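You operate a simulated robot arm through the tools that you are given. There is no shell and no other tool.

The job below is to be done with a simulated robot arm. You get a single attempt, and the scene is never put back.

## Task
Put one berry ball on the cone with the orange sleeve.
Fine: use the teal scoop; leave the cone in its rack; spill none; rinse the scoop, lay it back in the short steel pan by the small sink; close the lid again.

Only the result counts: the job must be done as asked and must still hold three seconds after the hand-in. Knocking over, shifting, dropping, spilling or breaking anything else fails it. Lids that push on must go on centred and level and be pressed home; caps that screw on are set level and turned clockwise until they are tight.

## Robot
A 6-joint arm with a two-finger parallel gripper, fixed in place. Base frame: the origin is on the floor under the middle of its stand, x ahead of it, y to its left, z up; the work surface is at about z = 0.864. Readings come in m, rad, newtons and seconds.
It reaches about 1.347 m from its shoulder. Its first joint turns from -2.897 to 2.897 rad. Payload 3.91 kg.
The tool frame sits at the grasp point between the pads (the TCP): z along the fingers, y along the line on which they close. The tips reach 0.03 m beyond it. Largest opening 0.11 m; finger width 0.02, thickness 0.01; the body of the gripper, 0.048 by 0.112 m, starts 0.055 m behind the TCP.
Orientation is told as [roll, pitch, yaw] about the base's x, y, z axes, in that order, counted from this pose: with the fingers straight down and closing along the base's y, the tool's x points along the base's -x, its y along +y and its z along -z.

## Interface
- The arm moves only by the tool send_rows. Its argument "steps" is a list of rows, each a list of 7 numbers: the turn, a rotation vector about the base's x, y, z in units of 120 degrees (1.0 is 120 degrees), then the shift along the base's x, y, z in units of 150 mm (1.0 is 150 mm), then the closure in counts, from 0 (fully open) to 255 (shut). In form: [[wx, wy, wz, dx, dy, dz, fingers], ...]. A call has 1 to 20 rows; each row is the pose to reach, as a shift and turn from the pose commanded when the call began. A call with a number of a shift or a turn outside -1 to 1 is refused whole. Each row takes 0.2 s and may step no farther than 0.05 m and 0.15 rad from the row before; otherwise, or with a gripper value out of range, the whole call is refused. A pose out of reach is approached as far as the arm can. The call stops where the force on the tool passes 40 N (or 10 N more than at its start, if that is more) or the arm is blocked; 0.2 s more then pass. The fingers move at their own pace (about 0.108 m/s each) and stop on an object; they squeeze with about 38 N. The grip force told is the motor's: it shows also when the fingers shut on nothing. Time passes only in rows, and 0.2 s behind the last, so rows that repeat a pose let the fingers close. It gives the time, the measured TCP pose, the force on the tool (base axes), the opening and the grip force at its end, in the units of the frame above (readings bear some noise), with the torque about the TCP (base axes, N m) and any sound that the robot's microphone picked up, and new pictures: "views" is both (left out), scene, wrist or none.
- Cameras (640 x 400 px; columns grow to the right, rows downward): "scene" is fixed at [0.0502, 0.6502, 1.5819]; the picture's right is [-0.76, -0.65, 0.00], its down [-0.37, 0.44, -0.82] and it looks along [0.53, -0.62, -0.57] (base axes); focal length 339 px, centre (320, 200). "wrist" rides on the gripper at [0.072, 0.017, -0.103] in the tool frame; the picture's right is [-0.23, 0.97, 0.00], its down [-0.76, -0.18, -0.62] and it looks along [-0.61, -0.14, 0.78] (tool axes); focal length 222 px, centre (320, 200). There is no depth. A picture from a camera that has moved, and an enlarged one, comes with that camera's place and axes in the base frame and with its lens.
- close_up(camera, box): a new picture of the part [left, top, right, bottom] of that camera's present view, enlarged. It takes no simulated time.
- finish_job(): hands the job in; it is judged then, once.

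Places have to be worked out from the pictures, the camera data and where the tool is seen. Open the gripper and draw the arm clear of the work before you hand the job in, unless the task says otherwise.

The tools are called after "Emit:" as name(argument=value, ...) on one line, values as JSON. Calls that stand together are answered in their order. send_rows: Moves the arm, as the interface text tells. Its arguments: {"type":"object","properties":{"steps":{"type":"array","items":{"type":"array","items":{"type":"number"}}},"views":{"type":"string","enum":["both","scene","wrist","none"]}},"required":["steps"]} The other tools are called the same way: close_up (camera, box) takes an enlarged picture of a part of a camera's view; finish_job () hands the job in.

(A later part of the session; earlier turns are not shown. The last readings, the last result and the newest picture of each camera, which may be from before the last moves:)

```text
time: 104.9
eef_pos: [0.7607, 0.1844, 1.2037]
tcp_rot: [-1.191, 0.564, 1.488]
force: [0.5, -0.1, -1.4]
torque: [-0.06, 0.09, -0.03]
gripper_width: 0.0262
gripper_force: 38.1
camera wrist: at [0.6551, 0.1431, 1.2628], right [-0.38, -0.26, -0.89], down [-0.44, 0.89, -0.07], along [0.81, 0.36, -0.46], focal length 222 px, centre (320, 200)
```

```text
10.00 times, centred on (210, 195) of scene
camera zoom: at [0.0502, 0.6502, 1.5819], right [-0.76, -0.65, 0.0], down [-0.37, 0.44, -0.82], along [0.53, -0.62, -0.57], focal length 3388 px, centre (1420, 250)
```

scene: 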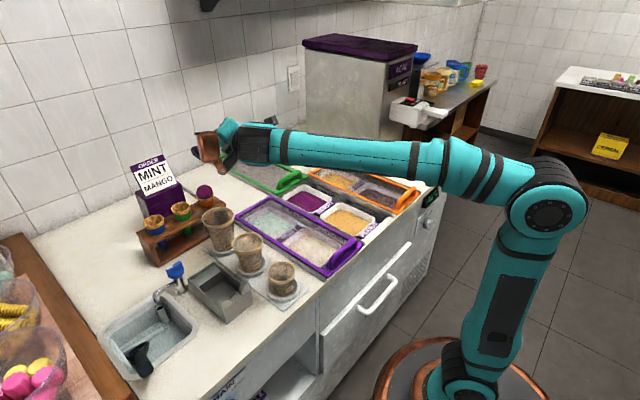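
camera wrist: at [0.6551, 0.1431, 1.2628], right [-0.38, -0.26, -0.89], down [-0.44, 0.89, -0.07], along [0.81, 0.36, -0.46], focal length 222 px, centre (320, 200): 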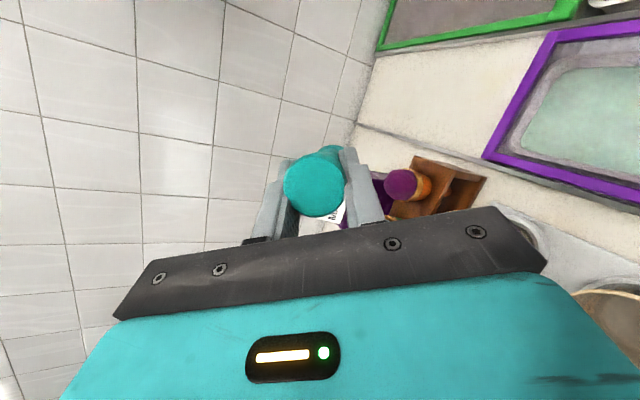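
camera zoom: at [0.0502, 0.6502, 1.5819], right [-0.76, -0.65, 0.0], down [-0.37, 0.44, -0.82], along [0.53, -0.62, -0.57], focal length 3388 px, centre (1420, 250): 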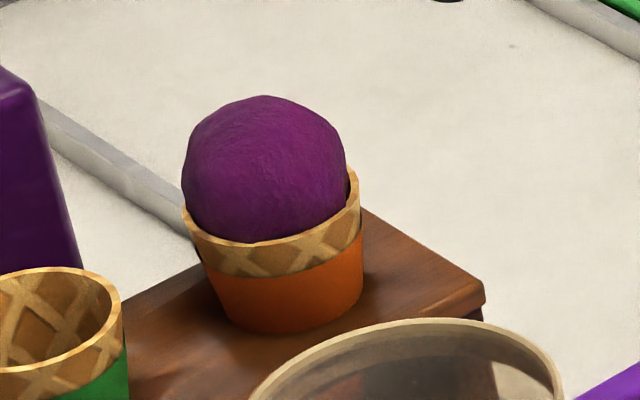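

The berry ball is seated neatly in the orange-sleeved cone, which is undisturbed in its rack; the scoop's bowl shows residue. I un-roll the scoop while backing away from the cone.

Emit:
send_rows(steps=[[0.0593, 0.0052, -0.0344, -0.02, -0.01, 0.02, 255], [0.1186, 0.0104, -0.0688, -0.06, -0.02, 0.04, 255], [0.1779, 0.0156, -0.1032, -0.1, -0.04, 0.06, 255], [0.2372, 0.0208, -0.1376, -0.15, -0.06, 0.06, 255], [0.2965, 0.026, -0.172, -0.2, -0.08, 0.06, 255], [0.3558, 0.0312, -0.2064, -0.25, -0.1, 0.06, 255], [0.4151, 0.0364, -0.2408, -0.3, -0.1, 0.06, 255], [0.4744, 0.0416, -0.2752, -0.35, -0.1, 0.06, 255], [0.5337, 0.0468, -0.3096, -0.4, -0.1, 0.06, 255], [0.593, 0.052, -0.344, -0.45, -0.1, 0.06, 255], [0.6523, 0.0572, -0.3784, -0.5, -0.1, 0.06, 255], [0.7116, 0.0624, -0.4128, -0.55, -0.1, 0.06, 255], [0.7709, 0.0676, -0.4472, -0.6, -0.1, 0.06, 255], [0.8295, 0.0724, -0.4808, -0.65, -0.1, 0.06, 255]], views="both")

Emit:
close_up(camera="scene", box=[180, 120, 300, 210])

```text
time: 107.9
eef_pos: [0.6641, 0.1687, 1.2121]
tcp_rot: [0.0, -0.646, 0.081]
force: [-0.2, -0.1, -2.2]
torque: [-0.02, 0.09, 0.0]
gripper_width: 0.0262
gripper_force: 38.2
camera wrist: at [0.5439, 0.1757, 1.2522], right [0.1, 0.99, 0.14], down [0.25, -0.16, 0.96], along [0.96, -0.06, -0.26], focal length 222 px, centre (320, 200)
```

scene: 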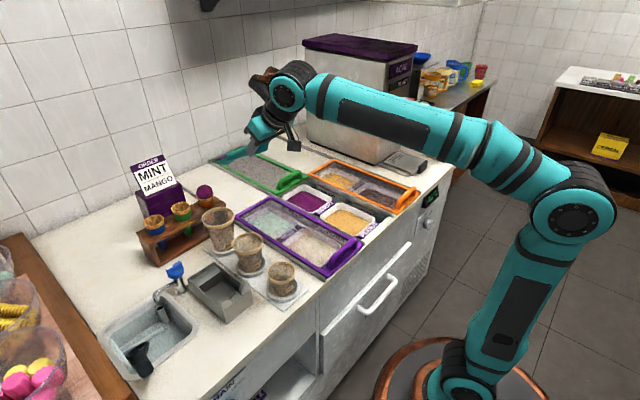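
wrist: 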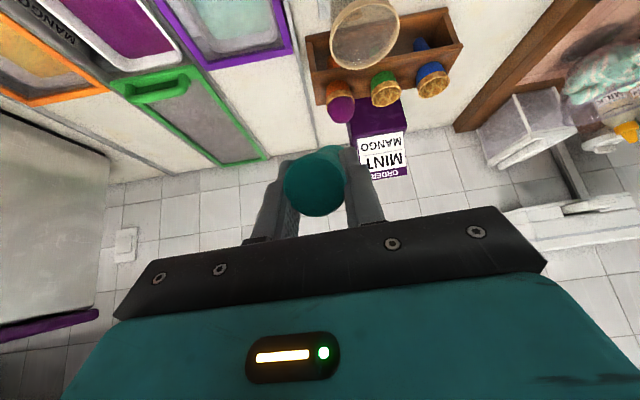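

```text
4.44 times, centred on (240, 165) of scene
camera zoom: at [0.0502, 0.6502, 1.5819], right [-0.76, -0.65, 0.0], down [-0.37, 0.44, -0.82], along [0.53, -0.62, -0.57], focal length 1506 px, centre (676, 356)
```

zoom: 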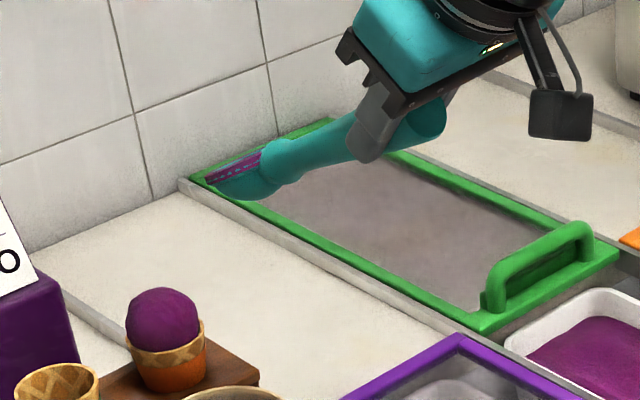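

Now I carry the scoop to the sink for rinsing, staying high over the cups and pan.

Emit:
send_rows(steps=[[0, 0, 0, -0.08, 0.18, 0, 255], [0, 0, 0, -0.18, 0.4, 0, 255], [0, 0, 0, -0.28, 0.64, 0, 255], [0, 0, 0, -0.38, 0.86, 0, 255], [0, 0, 0, -0.42, 1.0, 0, 255]], views="none")

Emit:
send_rows(steps=[[0, 0, -0.008, -0.1, 0.2, 0, 255], [0, 0, -0.016, -0.2, 0.45, 0, 255], [0, 0, -0.025, -0.3, 0.7, 0, 255], [0, 0, -0.033, -0.4, 0.9, 0, 255], [0, 0, -0.0387, -0.42, 1.0, 0, 255]], views="none")

Emit:
send_rows(steps=[[0, 0, 0, -0.08, 0.09, -0.15, 255], [0, 0, 0, -0.16, 0.18, -0.3, 255], [0, 0, 0, -0.24, 0.28, -0.5, 255]], views="both")

Emit:
close_up(camera="scene", box=[90, 220, 250, 390])

Emit:
close_up(camera="wrist", box=[240, 20, 460, 220])

```text
time: 109.1
eef_pos: [0.5982, 0.3205, 1.2144]
tcp_rot: [0.0, -0.648, 0.084]
force: [-0.2, 0.0, -0.9]
torque: [-0.04, 0.08, 0.05]
gripper_width: 0.0265
gripper_force: 38.7
```

```text
time: 110.3
eef_pos: [0.5363, 0.4682, 1.2112]
tcp_rot: [0.0, -0.645, 0.004]
force: [0.5, -0.5, -1.3]
torque: [0.01, 0.05, 0.03]
gripper_width: 0.0264
gripper_force: 37.5
```

```text
time: 111.1
eef_pos: [0.503, 0.5099, 1.1374]
tcp_rot: [0.0, -0.646, 0.003]
force: [-0.3, -1.3, -0.8]
torque: [0.04, 0.11, 0.01]
gripper_width: 0.0266
gripper_force: 38.4
camera wrist: at [0.3843, 0.5261, 1.1777], right [0.18, 0.97, 0.14], down [0.23, -0.18, 0.96], along [0.96, -0.14, -0.26], focal length 222 px, centre (320, 200)
```

scene: 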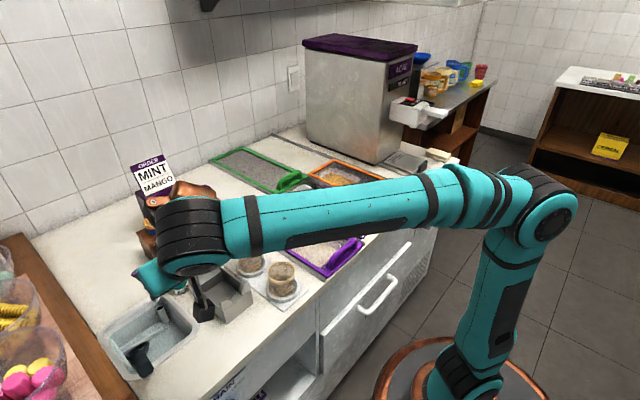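
wrist: 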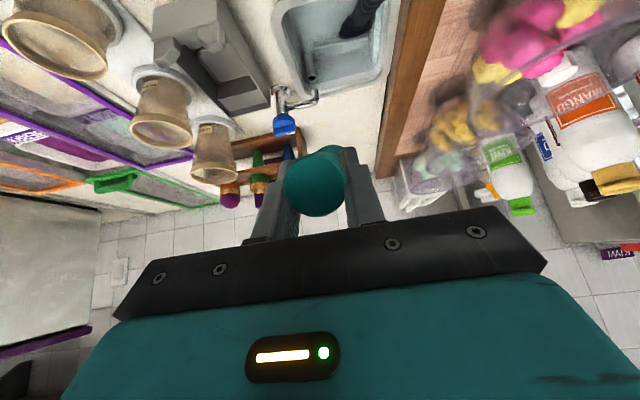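

```text
2.35 times, centred on (170, 305) of scene
camera zoom: at [0.0502, 0.6502, 1.5819], right [-0.76, -0.65, 0.0], down [-0.37, 0.44, -0.82], along [0.53, -0.62, -0.57], focal length 797 px, centre (673, -47)
```

zoom: 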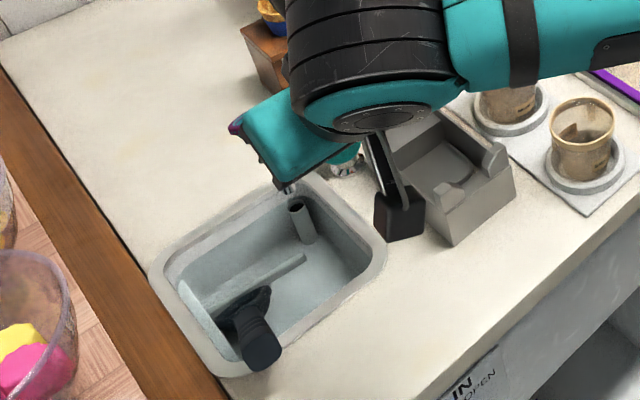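

```text
2.00 times, centred on (350, 120) of wrist
camera zoom: at [0.3843, 0.5261, 1.1777], right [0.18, 0.97, 0.14], down [0.23, -0.18, 0.96], along [0.96, -0.14, -0.26], focal length 444 px, centre (260, 360)
```

zoom: 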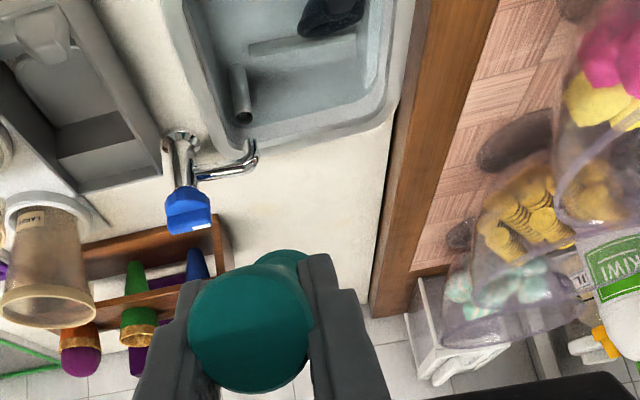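

The bowl is over the free part of the sink. I steepen the handle to ~47° so it clears the sink's near rim, then lower toward the water.

Emit:
send_rows(steps=[[0, 0.05, 0, 0.07, 0.007, 0.08, 255], [0, 0.1, 0, 0.14, 0.014, 0.16, 255], [0, 0.1417, 0, 0.207, 0.02, 0.24, 255], [0, 0.1417, 0, 0.207, 0.02, 0.0, 255], [0, 0.1417, 0, 0.207, 0.02, -0.25, 255], [0, 0.1417, 0, 0.207, 0.02, -0.5, 255], [0, 0.1417, 0, 0.207, 0.02, -0.76, 255]], views="both")

Emit:
close_up(camera="scene", box=[100, 250, 220, 380])

Emit:
close_up(camera="wrist", box=[240, 20, 460, 220])

```text
time: 112.7
eef_pos: [0.5309, 0.5146, 1.0241]
tcp_rot: [0.002, -0.35, 0.002]
force: [-0.7, -0.9, -0.6]
torque: [0.02, 0.07, 0.0]
gripper_width: 0.0265
gripper_force: 38.0
camera wrist: at [0.4284, 0.5313, 1.0963], right [0.21, 0.97, 0.08], down [0.5, -0.18, 0.85], along [0.84, -0.14, -0.53], focal length 222 px, centre (320, 200)
```

scene: 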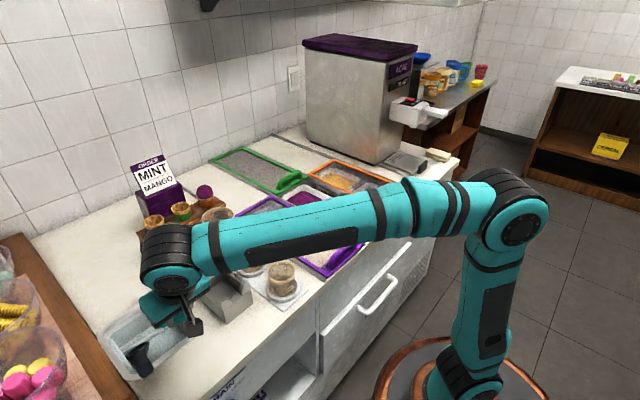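
wrist: 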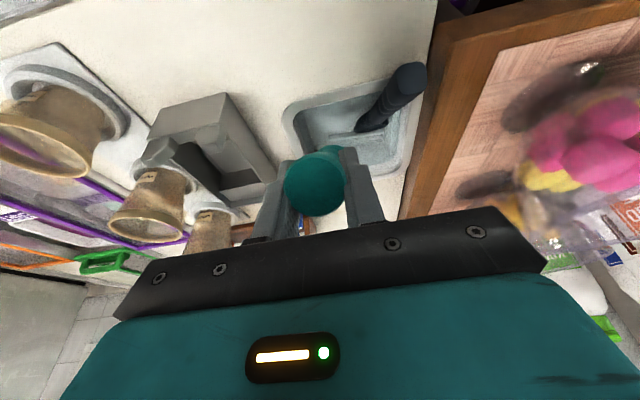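

```text
3.08 times, centred on (160, 315) of scene
camera zoom: at [0.0502, 0.6502, 1.5819], right [-0.76, -0.65, 0.0], down [-0.37, 0.44, -0.82], along [0.53, -0.62, -0.57], focal length 1042 px, centre (812, -154)
```

zoom: 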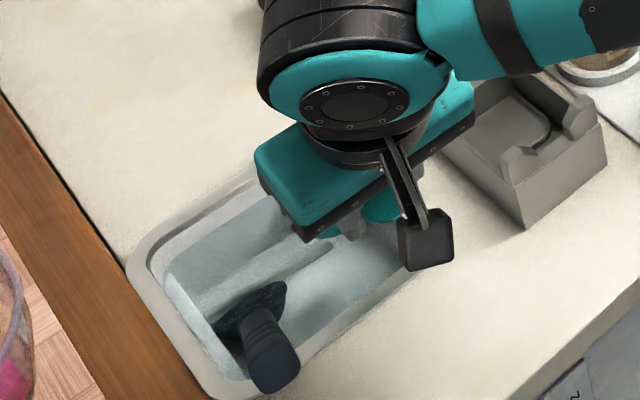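

```text
2.00 times, centred on (350, 120) of wrist
camera zoom: at [0.4284, 0.5313, 1.0963], right [0.21, 0.97, 0.08], down [0.5, -0.18, 0.85], along [0.84, -0.14, -0.53], focal length 444 px, centre (260, 360)
```

zoom: 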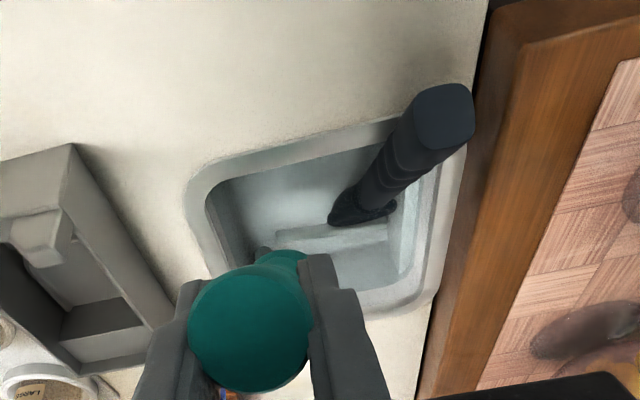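

The bowl is just above the basin with clear space around it. I lower it into the water in small steps.

Emit:
send_rows(steps=[[0, 0, 0, 0, -0.007, -0.09, 255], [0, 0, 0, 0, -0.01, -0.18, 255], [0, 0, 0, 0, -0.01, -0.27, 255], [0, 0, 0, 0, -0.01, -0.35, 255]], views="both")

Emit:
close_up(camera="scene", box=[110, 270, 210, 370])

Emit:
close_up(camera="wrist", box=[240, 60, 420, 220])

```text
time: 113.7
eef_pos: [0.5334, 0.5116, 0.9702]
tcp_rot: [0.0, -0.35, 0.001]
force: [0.0, 0.0, -2.1]
torque: [0.04, 0.07, -0.03]
gripper_width: 0.0266
gripper_force: 38.1
camera wrist: at [0.4299, 0.5289, 1.0437], right [0.21, 0.97, 0.08], down [0.5, -0.18, 0.85], along [0.84, -0.14, -0.53], focal length 222 px, centre (320, 200)
```

scene: 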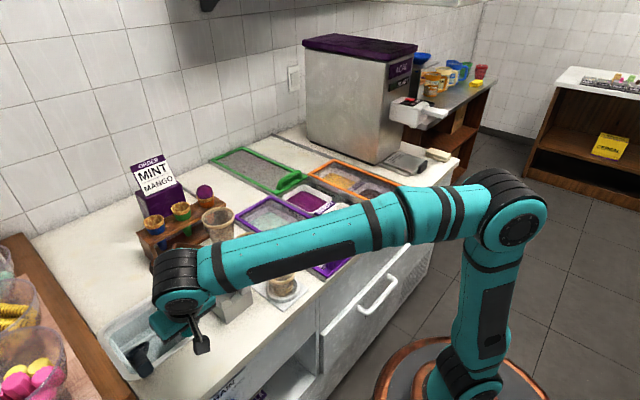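
wrist: 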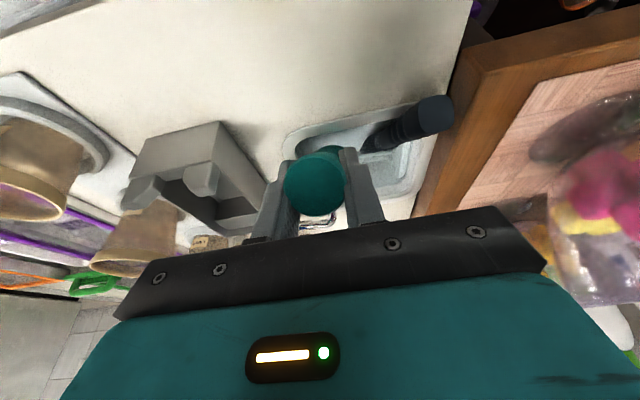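

```text
4.00 times, centred on (160, 320) of scene
camera zoom: at [0.0502, 0.6502, 1.5819], right [-0.76, -0.65, 0.0], down [-0.37, 0.44, -0.82], along [0.53, -0.62, -0.57], focal length 1355 px, centre (960, -280)
```

zoom: 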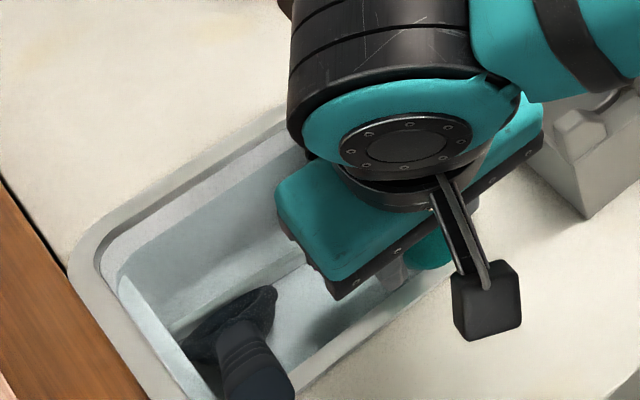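

```text
2.50 times, centred on (330, 140) of wrist
camera zoom: at [0.4299, 0.5289, 1.0437], right [0.21, 0.97, 0.08], down [0.5, -0.18, 0.85], along [0.84, -0.14, -0.53], focal length 555 px, centre (295, 350)
```

zoom: 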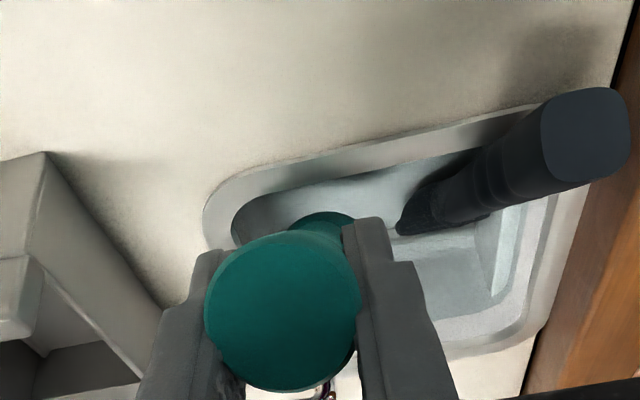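

No contact yet. I lower slightly more and swish the bowl around, then lift to inspect the residue.

Emit:
send_rows(steps=[[0, 0, 0, 0, 0, -0.05, 255], [0, 0, 0, 0.04, 0, -0.07, 255], [0, 0, 0, 0.08, 0.02, -0.07, 255], [0, 0, 0, 0.04, -0.03, -0.07, 255], [0, 0, 0, -0.02, 0, -0.07, 255], [0, 0, 0, 0.04, 0.02, -0.07, 255], [0, 0, 0, 0.08, -0.02, -0.07, 255], [0, 0, 0, 0.03, 0, -0.07, 255], [0, 0, 0, 0, 0, -0.07, 255]], views="none")

Emit:
send_rows(steps=[[0, 0, 0, 0, 0, 0.15, 255], [0, 0, 0, 0, 0, 0.35, 255], [0, 0, 0, 0, 0, 0.6, 255], [0, 0, 0, 0, 0, 0.85, 255], [0, -0.05, 0, 0, 0, 1.0, 255], [0, -0.1, 0, 0, 0, 1.0, 255]], views="both")

Emit:
close_up(camera="scene", box=[90, 210, 230, 340])

```text
time: 115.7
eef_pos: [0.5325, 0.5125, 0.9603]
tcp_rot: [0.001, -0.348, 0.003]
force: [-0.5, 0.2, -1.2]
torque: [-0.03, 0.1, -0.01]
gripper_width: 0.0264
gripper_force: 38.2
```

```text
time: 117.1
eef_pos: [0.5321, 0.5133, 1.1102]
tcp_rot: [0.0, -0.56, 0.003]
force: [0.8, 0.0, -1.9]
torque: [0.01, 0.08, -0.02]
gripper_width: 0.0265
gripper_force: 38.1
camera wrist: at [0.4161, 0.5293, 1.1596], right [0.19, 0.97, 0.12], down [0.32, -0.18, 0.93], along [0.93, -0.14, -0.34], focal length 222 px, centre (320, 200)
```

scene: 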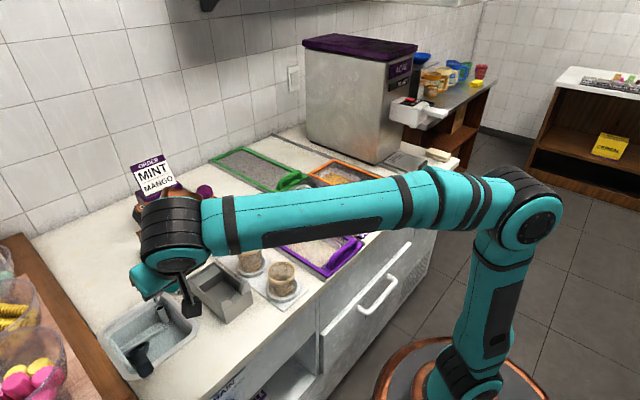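
wrist: 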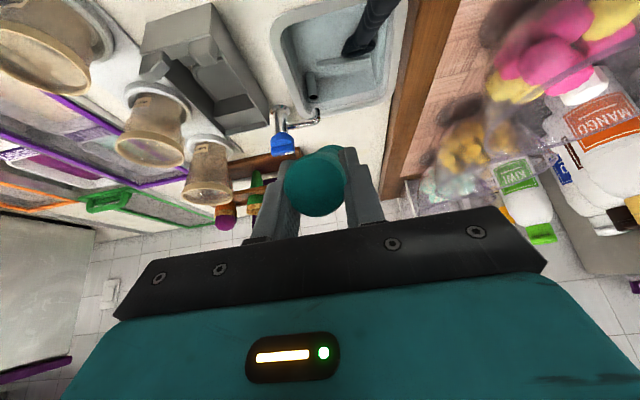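

```text
3.08 times, centred on (160, 275) of scene
camera zoom: at [0.0502, 0.6502, 1.5819], right [-0.76, -0.65, 0.0], down [-0.37, 0.44, -0.82], along [0.53, -0.62, -0.57], focal length 1042 px, centre (812, -31)
```

zoom: 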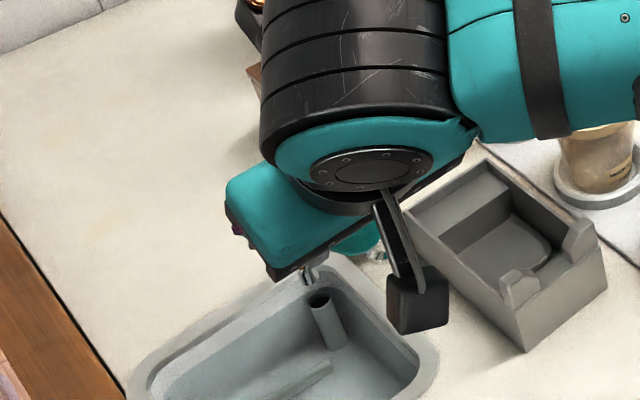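

The gripper hides the bowl, so I yaw the scoop 45° to bring it into the scene camera's view.

Emit:
send_rows(steps=[[0, 0, 0.06, 0, 0, 0.05, 255], [0, 0, 0.125, 0, 0, 0.1, 255], [0, 0, 0.19, 0, 0, 0.15, 255], [0, 0, 0.255, 0, 0, 0.2, 255], [0, 0, 0.32, 0, 0, 0.2, 255], [0, 0, 0.375, 0, 0, 0.2, 255]], views="scene")

Emit:
close_up(camera="scene", box=[60, 180, 200, 290])

```text
time: 118.5
eef_pos: [0.5332, 0.5115, 1.1396]
tcp_rot: [-0.002, -0.558, 0.79]
force: [-0.2, -0.1, -1.7]
torque: [-0.01, 0.05, 0.0]
gripper_width: 0.0265
gripper_force: 37.9
```

scene: 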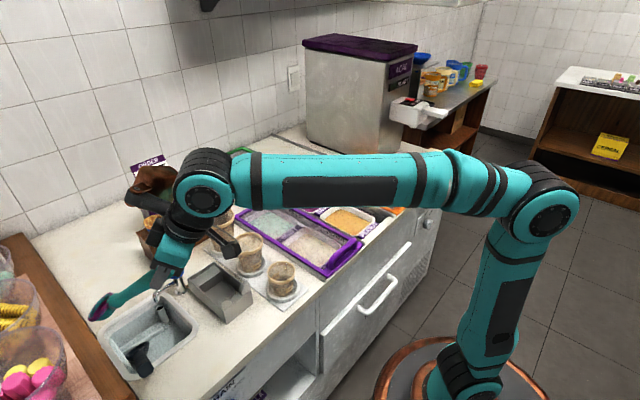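

```text
3.64 times, centred on (130, 235) of scene
camera zoom: at [0.0502, 0.6502, 1.5819], right [-0.76, -0.65, 0.0], down [-0.37, 0.44, -0.82], along [0.53, -0.62, -0.57], focal length 1232 px, centre (1011, 73)
```

zoom: 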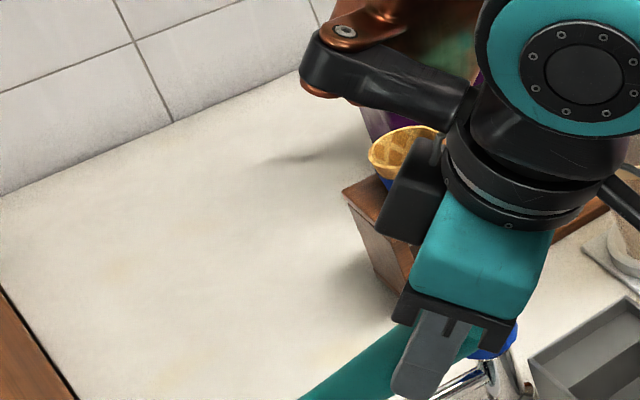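

Emit:
close_up(camera="scene", box=[70, 260, 180, 350])

Emit:
close_up(camera="scene", box=[80, 280, 130, 330])

```text
4.44 times, centred on (125, 305) of scene
camera zoom: at [0.0502, 0.6502, 1.5819], right [-0.76, -0.65, 0.0], down [-0.37, 0.44, -0.82], along [0.53, -0.62, -0.57], focal length 1506 px, centre (1187, -267)
```

zoom: 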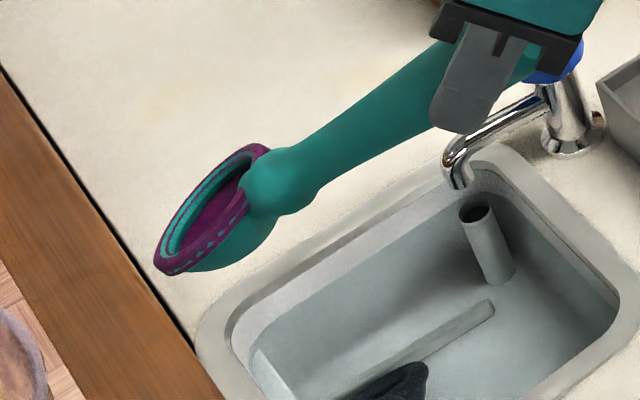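

```text
8.00 times, centred on (105, 305) of scene
camera zoom: at [0.0502, 0.6502, 1.5819], right [-0.76, -0.65, 0.0], down [-0.37, 0.44, -0.82], along [0.53, -0.62, -0.57], focal length 2710 px, centre (2040, -640)
```

zoom: 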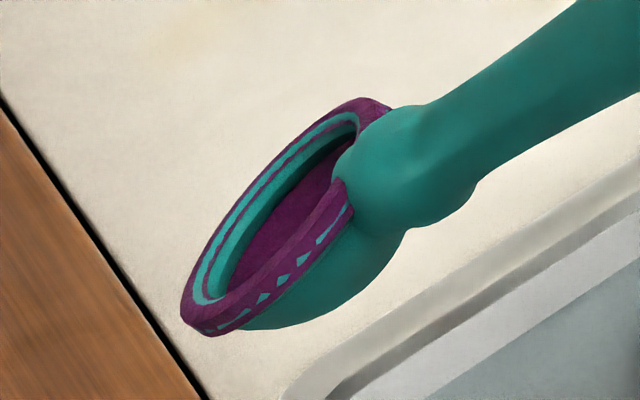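

The berry residue is still on the bowl, so the basin holds no standing water: the tap must be turned on. I'll lay the scoop in the pan, open the tap, and then rinse under the stream. First back over the pan.

Emit:
send_rows(steps=[[0, 0, -0.06, 0, -0.03, 0, 255], [0, 0, -0.125, 0, -0.1, 0, 255], [0, 0, -0.19, 0, -0.2, 0, 255], [0, 0, -0.255, -0.03, -0.35, 0, 255], [0, 0, -0.32, -0.07, -0.55, 0, 255], [0, 0, -0.378, -0.12, -0.75, -0.05, 255], [0, -0.02, -0.378, -0.15, -0.88, -0.12, 255], [0, -0.0415, -0.378, -0.17, -0.92, -0.2, 255]], views="both")

Emit:
close_up(camera="scene", box=[170, 190, 310, 310])

```text
time: 120.3
eef_pos: [0.5056, 0.3725, 1.1092]
tcp_rot: [-0.039, -0.638, 0.019]
force: [0.4, -0.2, -0.9]
torque: [0.0, 0.1, -0.01]
gripper_width: 0.0264
gripper_force: 38.0
camera wrist: at [0.3867, 0.3917, 1.1497], right [0.19, 0.98, 0.1], down [0.24, -0.15, 0.96], along [0.95, -0.16, -0.26], focal length 222 px, centre (320, 200)
```

scene: 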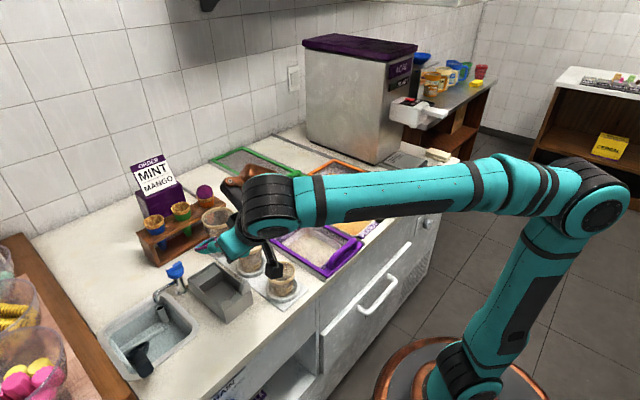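
wrist: 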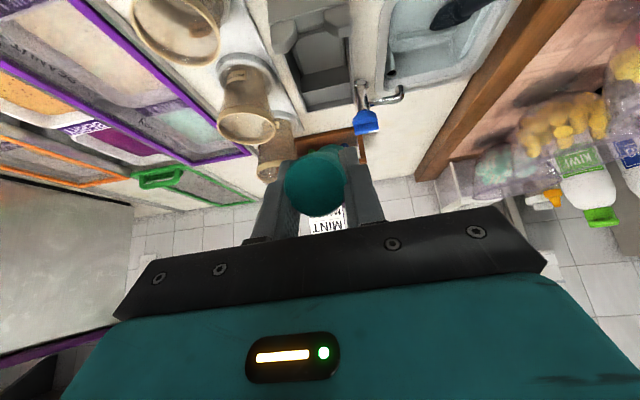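

```text
3.33 times, centred on (240, 250) of scene
camera zoom: at [0.0502, 0.6502, 1.5819], right [-0.76, -0.65, 0.0], down [-0.37, 0.44, -0.82], along [0.53, -0.62, -0.57], focal length 1129 px, centre (587, 33)
```

zoom: 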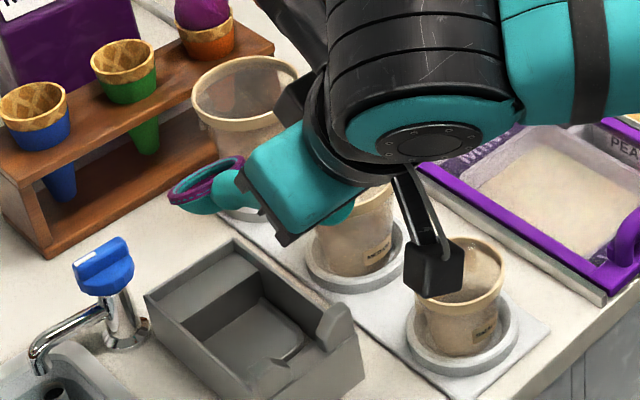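

I fix a small orientation error and lower the scoop into the pan at the same pose where I picked it up.

Emit:
send_rows(steps=[[0.0149, -0.0033, 0.0021, 0.011, 0.008, -0.1, 255], [0.0149, -0.0033, 0.0021, 0.011, 0.008, -0.3, 255], [0.0149, -0.0033, 0.0021, 0.011, 0.008, -0.5, 255], [0.0149, -0.0033, 0.0021, 0.011, 0.008, -0.68, 255], [0.0149, -0.0033, 0.0021, 0.011, 0.008, -0.8, 255], [0.0149, -0.0033, 0.0021, 0.011, 0.008, -0.88, 255]], views="none")

Emit:
close_up(camera="scene", box=[180, 230, 280, 320])

Emit:
close_up(camera="wrist", box=[220, 60, 420, 220])

```text
time: 121.7
eef_pos: [0.5076, 0.3751, 0.9782]
tcp_rot: [-0.003, -0.643, 0.002]
force: [-2.8, -0.5, -1.0]
torque: [-0.05, 0.28, -0.06]
gripper_width: 0.0262
gripper_force: 38.6
```

```text
4.44 times, centred on (230, 275) of scene
camera zoom: at [0.0502, 0.6502, 1.5819], right [-0.76, -0.65, 0.0], down [-0.37, 0.44, -0.82], along [0.53, -0.62, -0.57], focal length 1506 px, centre (720, -133)
```

zoom: 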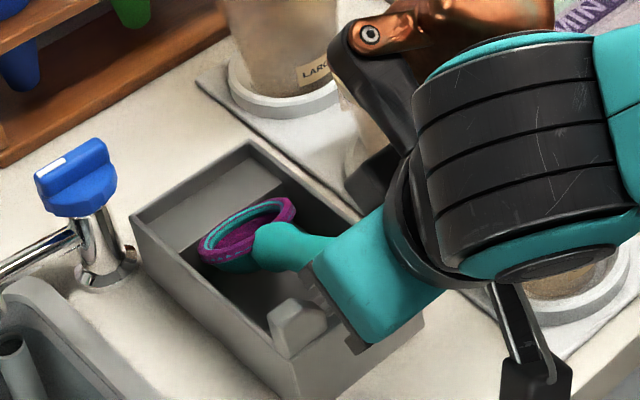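

```text
2.50 times, centred on (320, 140) of wrist
camera zoom: at [0.3889, 0.3921, 1.018], right [0.18, 0.97, 0.14], down [0.23, -0.18, 0.96], along [0.95, -0.14, -0.26], focal length 555 px, centre (320, 350)
```

zoom: 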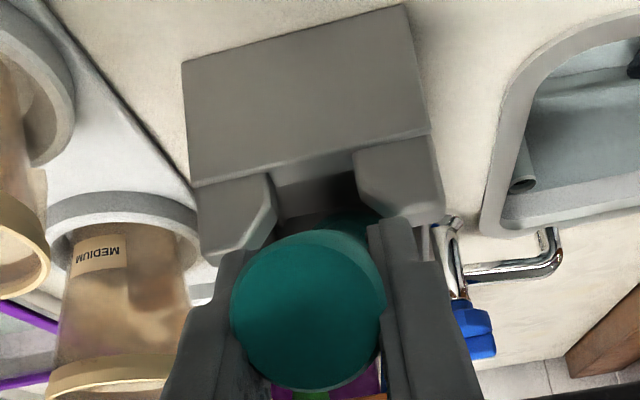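

A slight backward push on the bowl (touching the pan's far step), so I shift back 7 mm as I continue down.

Emit:
send_rows(steps=[[0, 0, 0, -0.03, -0.005, 0, 255], [0, 0, 0, -0.047, -0.009, -0.03, 255], [0, 0, 0, -0.047, -0.009, -0.07, 255], [0, 0, 0, -0.047, -0.009, -0.1, 255]], views="none")

Emit:
close_up(camera="scene", box=[180, 230, 280, 320])

```text
time: 122.7
eef_pos: [0.5018, 0.374, 0.9621]
tcp_rot: [-0.002, -0.644, 0.002]
force: [0.2, -3.4, -1.8]
torque: [-0.12, 0.02, -0.2]
gripper_width: 0.0266
gripper_force: 37.8
```

```text
4.44 times, centred on (230, 275) of scene
camera zoom: at [0.0502, 0.6502, 1.5819], right [-0.76, -0.65, 0.0], down [-0.37, 0.44, -0.82], along [0.53, -0.62, -0.57], focal length 1506 px, centre (720, -133)
```

zoom: 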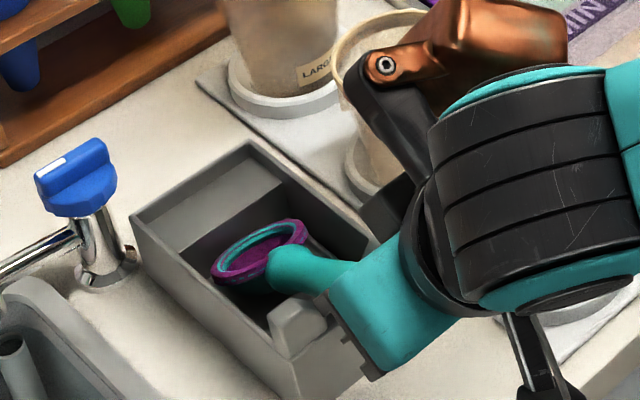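

Almost seated; slight sideways contact, so I shift 2 mm toward −y, lower the last 2–3 mm and release.

Emit:
send_rows(steps=[[0, 0, 0, 0, -0.013, -0.01, 255], [0, 0, 0, 0, -0.013, -0.02, 255], [0, 0, 0, 0, -0.013, -0.02, 180], [0, 0, 0, 0, -0.013, -0.02, 140], [0, 0, 0, 0, -0.013, -0.02, 93]], views="none")

Emit:
close_up(camera="scene", box=[180, 230, 280, 320])

Emit:
close_up(camera="wrist", box=[220, 60, 420, 220])

```text
time: 123.9
eef_pos: [0.5015, 0.3731, 0.9609]
tcp_rot: [-0.001, -0.645, -0.001]
force: [1.1, 0.1, -0.1]
torque: [-0.02, 0.02, -0.04]
gripper_width: 0.07
gripper_force: 0.0
```

```text
4.44 times, centred on (230, 275) of scene
camera zoom: at [0.0502, 0.6502, 1.5819], right [-0.76, -0.65, 0.0], down [-0.37, 0.44, -0.82], along [0.53, -0.62, -0.57], focal length 1506 px, centre (720, -133)
```

zoom: 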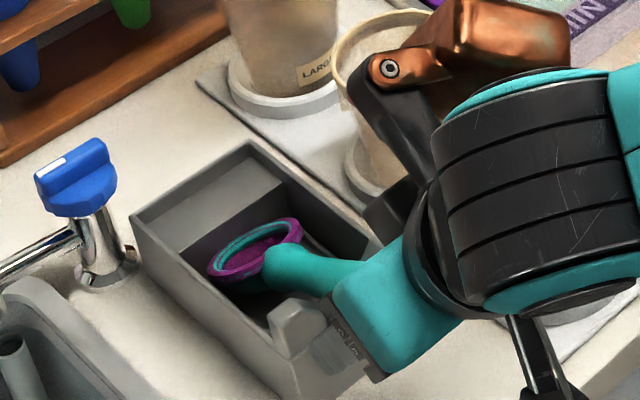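

```text
2.50 times, centred on (320, 140) of wrist
camera zoom: at [0.3825, 0.3895, 1.0], right [0.18, 0.97, 0.14], down [0.23, -0.18, 0.96], along [0.95, -0.14, -0.26], focal length 555 px, centre (320, 350)
```

zoom: 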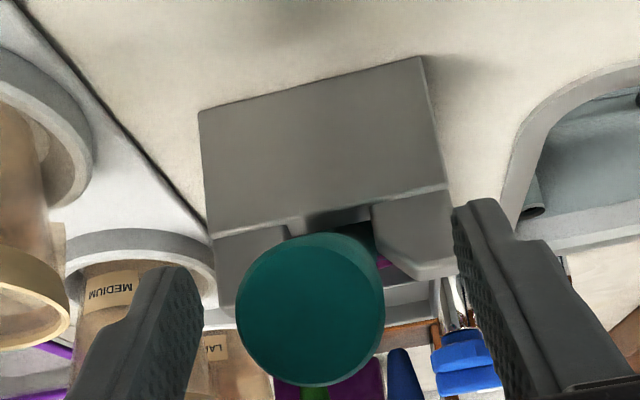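

The scoop rests in the pan again. I retreat along the finger axis and go to look closely at the tap's knob.

Emit:
send_rows(steps=[[0, 0, 0, -0.09, 0, 0.12, 93], [0, 0, 0, -0.18, 0, 0.24, 93], [0, 0, 0, -0.27, 0, 0.36, 93], [0, 0, 0, -0.36, 0, 0.48, 93], [0, 0.05, 0, -0.36, 0.05, 0.65, 60], [0, 0.11, 0, -0.34, 0.12, 0.8, 30], [0, 0.17, 0, -0.28, 0.2, 0.9, 0], [0, 0.23, 0, -0.2, 0.3, 0.97, 0], [0, 0.29, 0, -0.1, 0.4, 1.0, 0], [0, 0.308, 0, 0.1, 0.5, 1.0, 0]], views="none")

Emit:
send_rows(steps=[[0, 0, 0, 0.25, 0, 0, 0], [0, 0, 0, 0.5, 0, -0.1, 0], [0, 0, 0, 0.75, 0, -0.3, 0], [0, 0, 0, 0.95, 0, -0.5, 0]], views="both")

Emit:
close_up(camera="wrist", box=[260, 120, 380, 220])

Emit:
close_up(camera="scene", box=[150, 255, 210, 300])

```text
time: 126.1
eef_pos: [0.5155, 0.4483, 1.111]
tcp_rot: [0.001, 0.003, 0.0]
force: [-0.7, 0.5, 1.5]
torque: [0.03, -0.05, 0.0]
gripper_width: 0.11
gripper_force: 0.0
```

```text
time: 127.1
eef_pos: [0.6586, 0.4481, 1.0376]
tcp_rot: [0.0, 0.001, 0.0]
force: [-0.1, -1.0, 0.7]
torque: [0.01, -0.02, 0.01]
gripper_width: 0.1097
gripper_force: 0.0
camera wrist: at [0.587, 0.4647, 1.1411], right [0.23, 0.97, 0.0], down [0.76, -0.18, 0.62], along [0.61, -0.14, -0.78], focal length 222 px, centre (320, 200)
```

scene: 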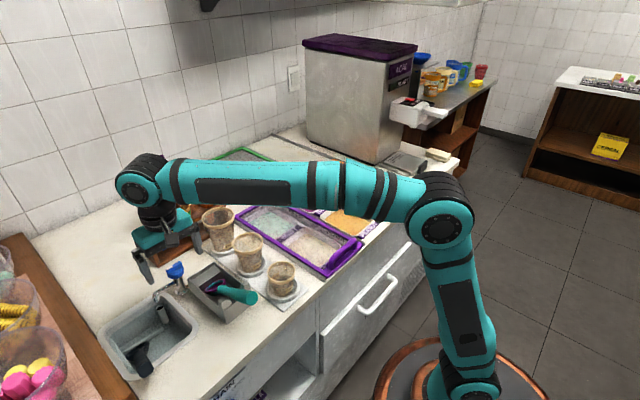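
wrist: 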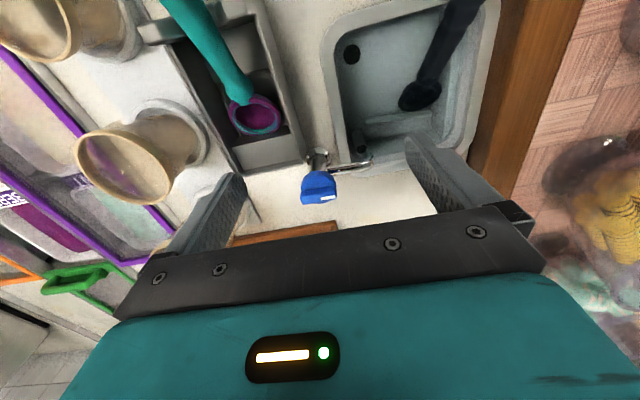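

```text
4.00 times, centred on (320, 170) of wrist
camera zoom: at [0.587, 0.4647, 1.1411], right [0.23, 0.97, 0.0], down [0.76, -0.18, 0.62], along [0.61, -0.14, -0.78], focal length 888 px, centre (320, 320)
```

zoom: 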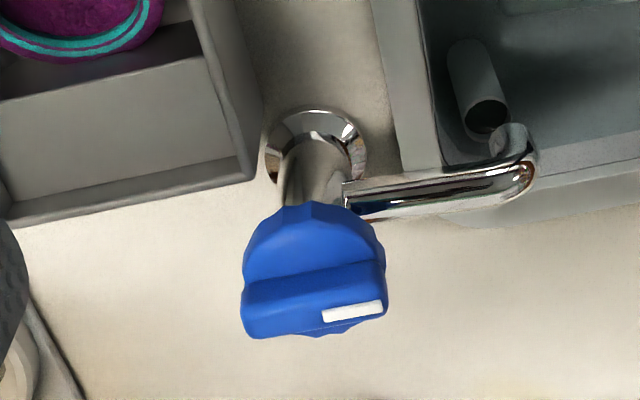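

```text
8.89 times, centred on (180, 278) of scene
camera zoom: at [0.0502, 0.6502, 1.5819], right [-0.76, -0.65, 0.0], down [-0.37, 0.44, -0.82], along [0.53, -0.62, -0.57], focal length 3011 px, centre (1564, -489)
```

zoom: 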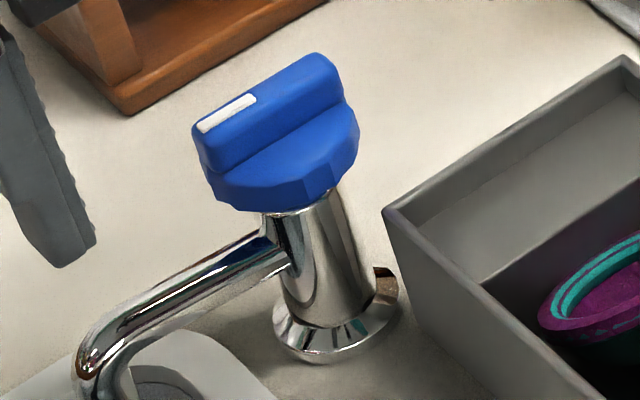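

The knob is now clear: a scalloped disc on a vertical stem with a grip bar on top lying along y (white mark toward the sink); the bar's top is at about (0.738, 0.427, 0.94). I turn the gripper 90° so the fingers will close across the bar, and hover above it.

Emit:
send_rows(steps=[[0, 0, -0.06, 0.05, -0.01, 0, 60], [0, 0, -0.13, 0.1, -0.03, 0, 100], [0, 0, -0.2, 0.16, -0.045, 0, 139], [0, 0, -0.27, 0.22, -0.06, 0, 139], [0, 0, -0.34, 0.28, -0.08, 0, 139], [0, 0, -0.41, 0.34, -0.095, 0, 139], [0, 0, -0.48, 0.4, -0.11, 0, 139], [0, 0, -0.55, 0.45, -0.12, 0, 139], [0, 0, -0.62, 0.49, -0.13, 0, 139], [0, 0, -0.69, 0.52, -0.137, 0, 139], [0, 0, -0.75, 0.53, -0.14, -0.05, 139]], views="both")

Emit:
close_up(camera="wrist", box=[220, 80, 420, 220])

Emit:
close_up(camera="scene", box=[130, 230, 220, 300])

```text
time: 129.5
eef_pos: [0.7389, 0.426, 1.0279]
tcp_rot: [-0.001, 0.0, -1.573]
force: [0.5, 0.7, -0.5]
torque: [-0.01, -0.01, 0.03]
gripper_width: 0.05
gripper_force: 0.1
camera wrist: at [0.7572, 0.4988, 1.132], right [0.97, -0.23, 0.0], down [-0.18, -0.76, 0.62], along [-0.14, -0.61, -0.78], focal length 222 px, centre (320, 200)
```

scene: 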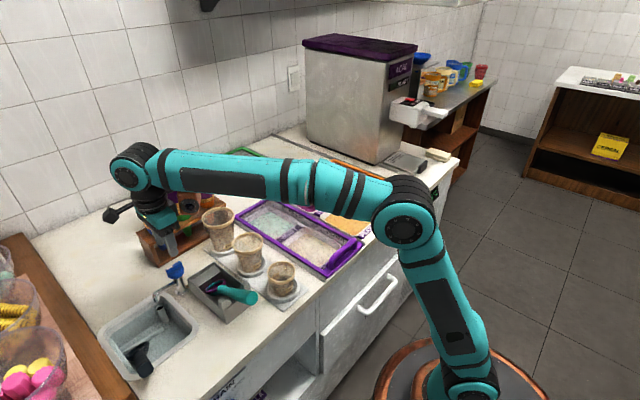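
wrist: 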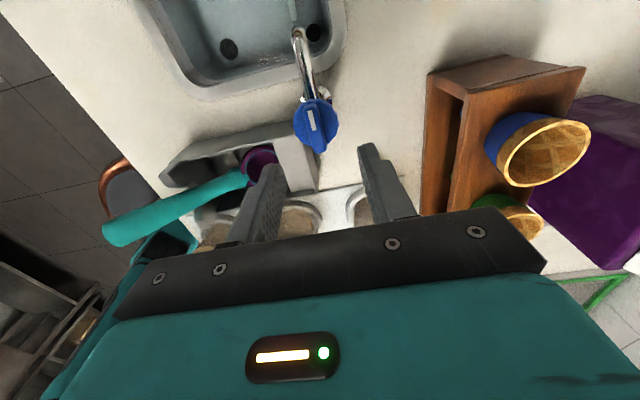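

```text
2.86 times, centred on (320, 150) of wrist
camera zoom: at [0.7572, 0.4988, 1.132], right [0.97, -0.23, 0.0], down [-0.18, -0.76, 0.62], along [-0.14, -0.61, -0.78], focal length 635 px, centre (320, 343)
```

zoom: 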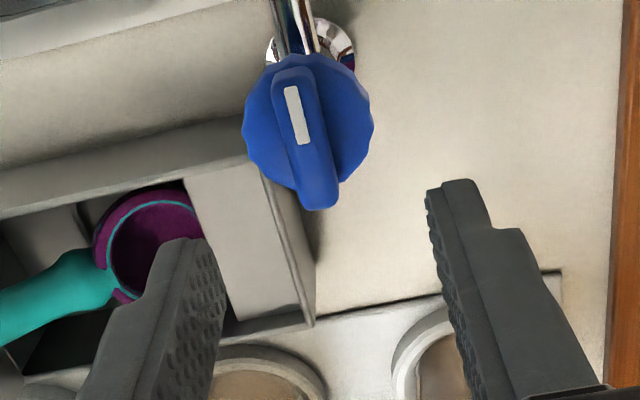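

```text
5.71 times, centred on (175, 265) of scene
camera zoom: at [0.0502, 0.6502, 1.5819], right [-0.76, -0.65, 0.0], down [-0.37, 0.44, -0.82], along [0.53, -0.62, -0.57], focal length 1936 px, centre (1149, -171)
```

zoom: 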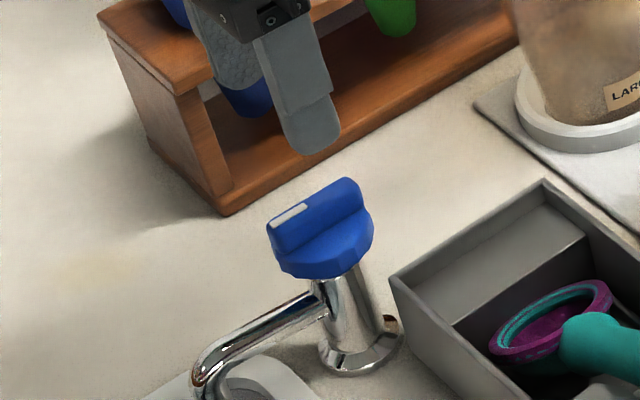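

The knob's bar is exactly along y, centred at (0.736, 0.428), top z≈0.943. I come down over it so the fingertips straddle the bar.

Emit:
send_rows(steps=[[0, 0, 0, -0.01, 0.007, -0.1, 139], [0, 0, 0, -0.019, 0.013, -0.22, 139], [0, 0, 0, -0.019, 0.013, -0.33, 139], [0, 0, 0, -0.019, 0.013, -0.4, 139]], views="wrist")

Emit:
close_up(camera="wrist", box=[220, 80, 420, 220])

Emit:
close_up(camera="scene", box=[130, 230, 220, 300])

```text
time: 130.5
eef_pos: [0.7347, 0.4282, 0.9667]
tcp_rot: [-0.002, 0.002, -1.57]
force: [0.8, 0.1, 0.5]
torque: [-0.01, 0.02, 0.03]
gripper_width: 0.0498
gripper_force: 0.1
camera wrist: at [0.7535, 0.5015, 1.0708], right [0.97, -0.23, 0.0], down [-0.18, -0.76, 0.62], along [-0.14, -0.61, -0.78], focal length 222 px, centre (320, 200)
```

wrist: 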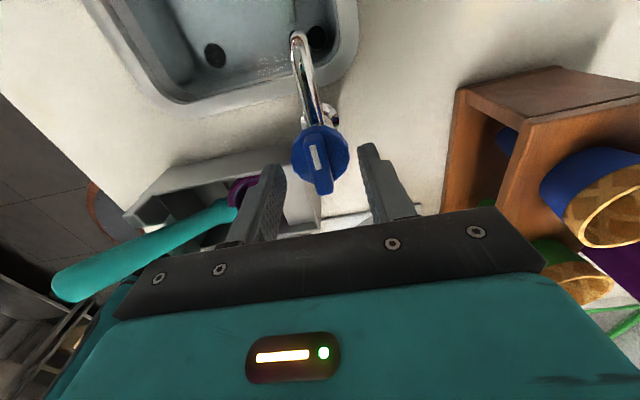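

```text
2.86 times, centred on (320, 150) of wrist
camera zoom: at [0.7535, 0.5015, 1.0708], right [0.97, -0.23, 0.0], down [-0.18, -0.76, 0.62], along [-0.14, -0.61, -0.78], focal length 635 px, centre (320, 343)
```

zoom: 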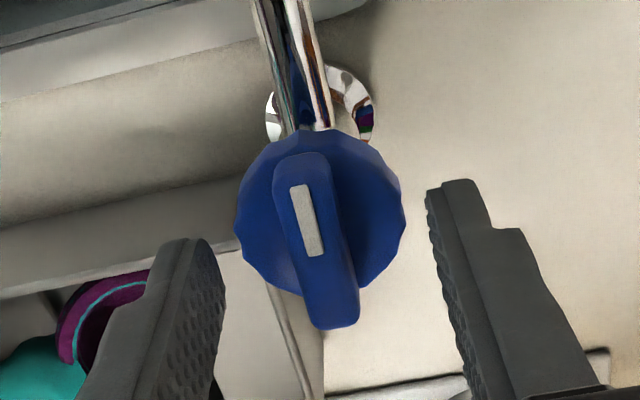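

```text
5.71 times, centred on (175, 265) of scene
camera zoom: at [0.0502, 0.6502, 1.5819], right [-0.76, -0.65, 0.0], down [-0.37, 0.44, -0.82], along [0.53, -0.62, -0.57], focal length 1936 px, centre (1149, -171)
```

zoom: 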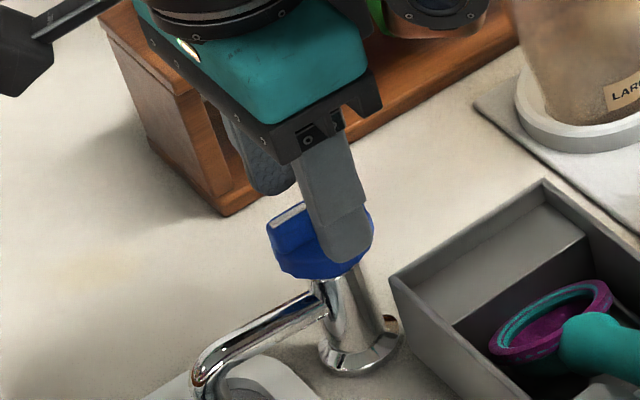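

The fingertips straddle the bar with the knob's axis midway between them. I lower 3 mm more and close on the bar.

Emit:
send_rows(steps=[[0, 0, 0, 0.005, 0, -0.022, 139], [0, 0, 0, 0.005, 0, -0.022, 255], [0, 0, 0, 0.005, 0, -0.022, 255], [0, 0, 0, 0.005, 0, -0.022, 255]], views="wrist")

Emit:
close_up(camera="wrist", box=[220, 80, 420, 220])

```text
time: 131.5
eef_pos: [0.7354, 0.4278, 0.9628]
tcp_rot: [-0.003, 0.0, -1.571]
force: [-17.6, -5.7, -5.9]
torque: [-0.29, 0.32, -0.02]
gripper_width: 0.013
gripper_force: 44.8
camera wrist: at [0.7533, 0.5008, 1.0674], right [0.97, -0.23, 0.0], down [-0.18, -0.76, 0.62], along [-0.14, -0.61, -0.78], focal length 222 px, centre (320, 200)
```

wrist: 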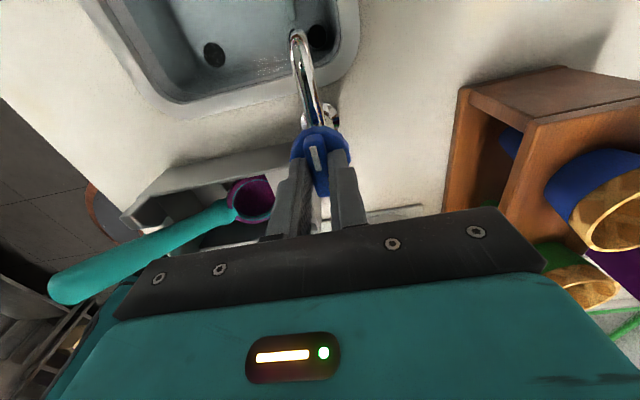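

```text
2.86 times, centred on (320, 150) of wrist
camera zoom: at [0.7533, 0.5008, 1.0674], right [0.97, -0.23, 0.0], down [-0.18, -0.76, 0.62], along [-0.14, -0.61, -0.78], focal length 635 px, centre (320, 343)
```

zoom: 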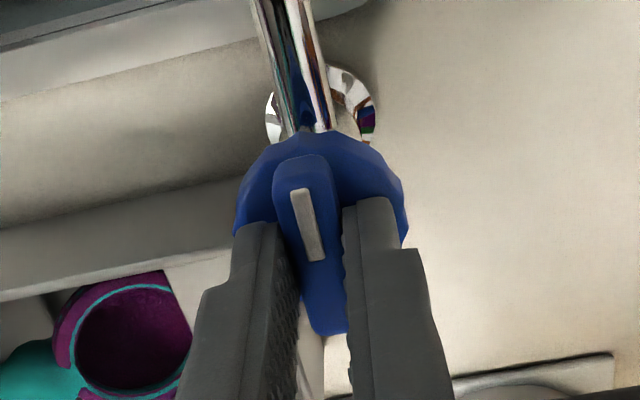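

Gripped (13 mm), but the 18 N sideways force says the bar's centre is a bit toward −x. I shift slightly to relieve it.

Emit:
send_rows(steps=[[0, 0, 0, -0.01, -0.004, 0, 255], [0, 0, 0, -0.02, -0.008, 0, 255]], views="none")

```text
time: 132.1
eef_pos: [0.7358, 0.4285, 0.9632]
tcp_rot: [0.0, 0.001, -1.572]
force: [17.8, 13.3, -2.5]
torque: [-0.67, -0.51, 0.0]
gripper_width: 0.0128
gripper_force: 45.1
```

The neutral point is about halfway; I shift back by 1.5 mm.

Emit:
send_rows(steps=[[0, 0, 0, 0.01, 0.0055, 0, 255], [0, 0, 0, 0.01, 0.0055, 0, 255]], views="none")

```text
time: 132.7
eef_pos: [0.7354, 0.4285, 0.9626]
tcp_rot: [-0.004, 0.001, -1.572]
force: [3.2, 6.0, -12.2]
torque: [1.32, -0.25, 0.04]
gripper_width: 0.0129
gripper_force: 45.1
```

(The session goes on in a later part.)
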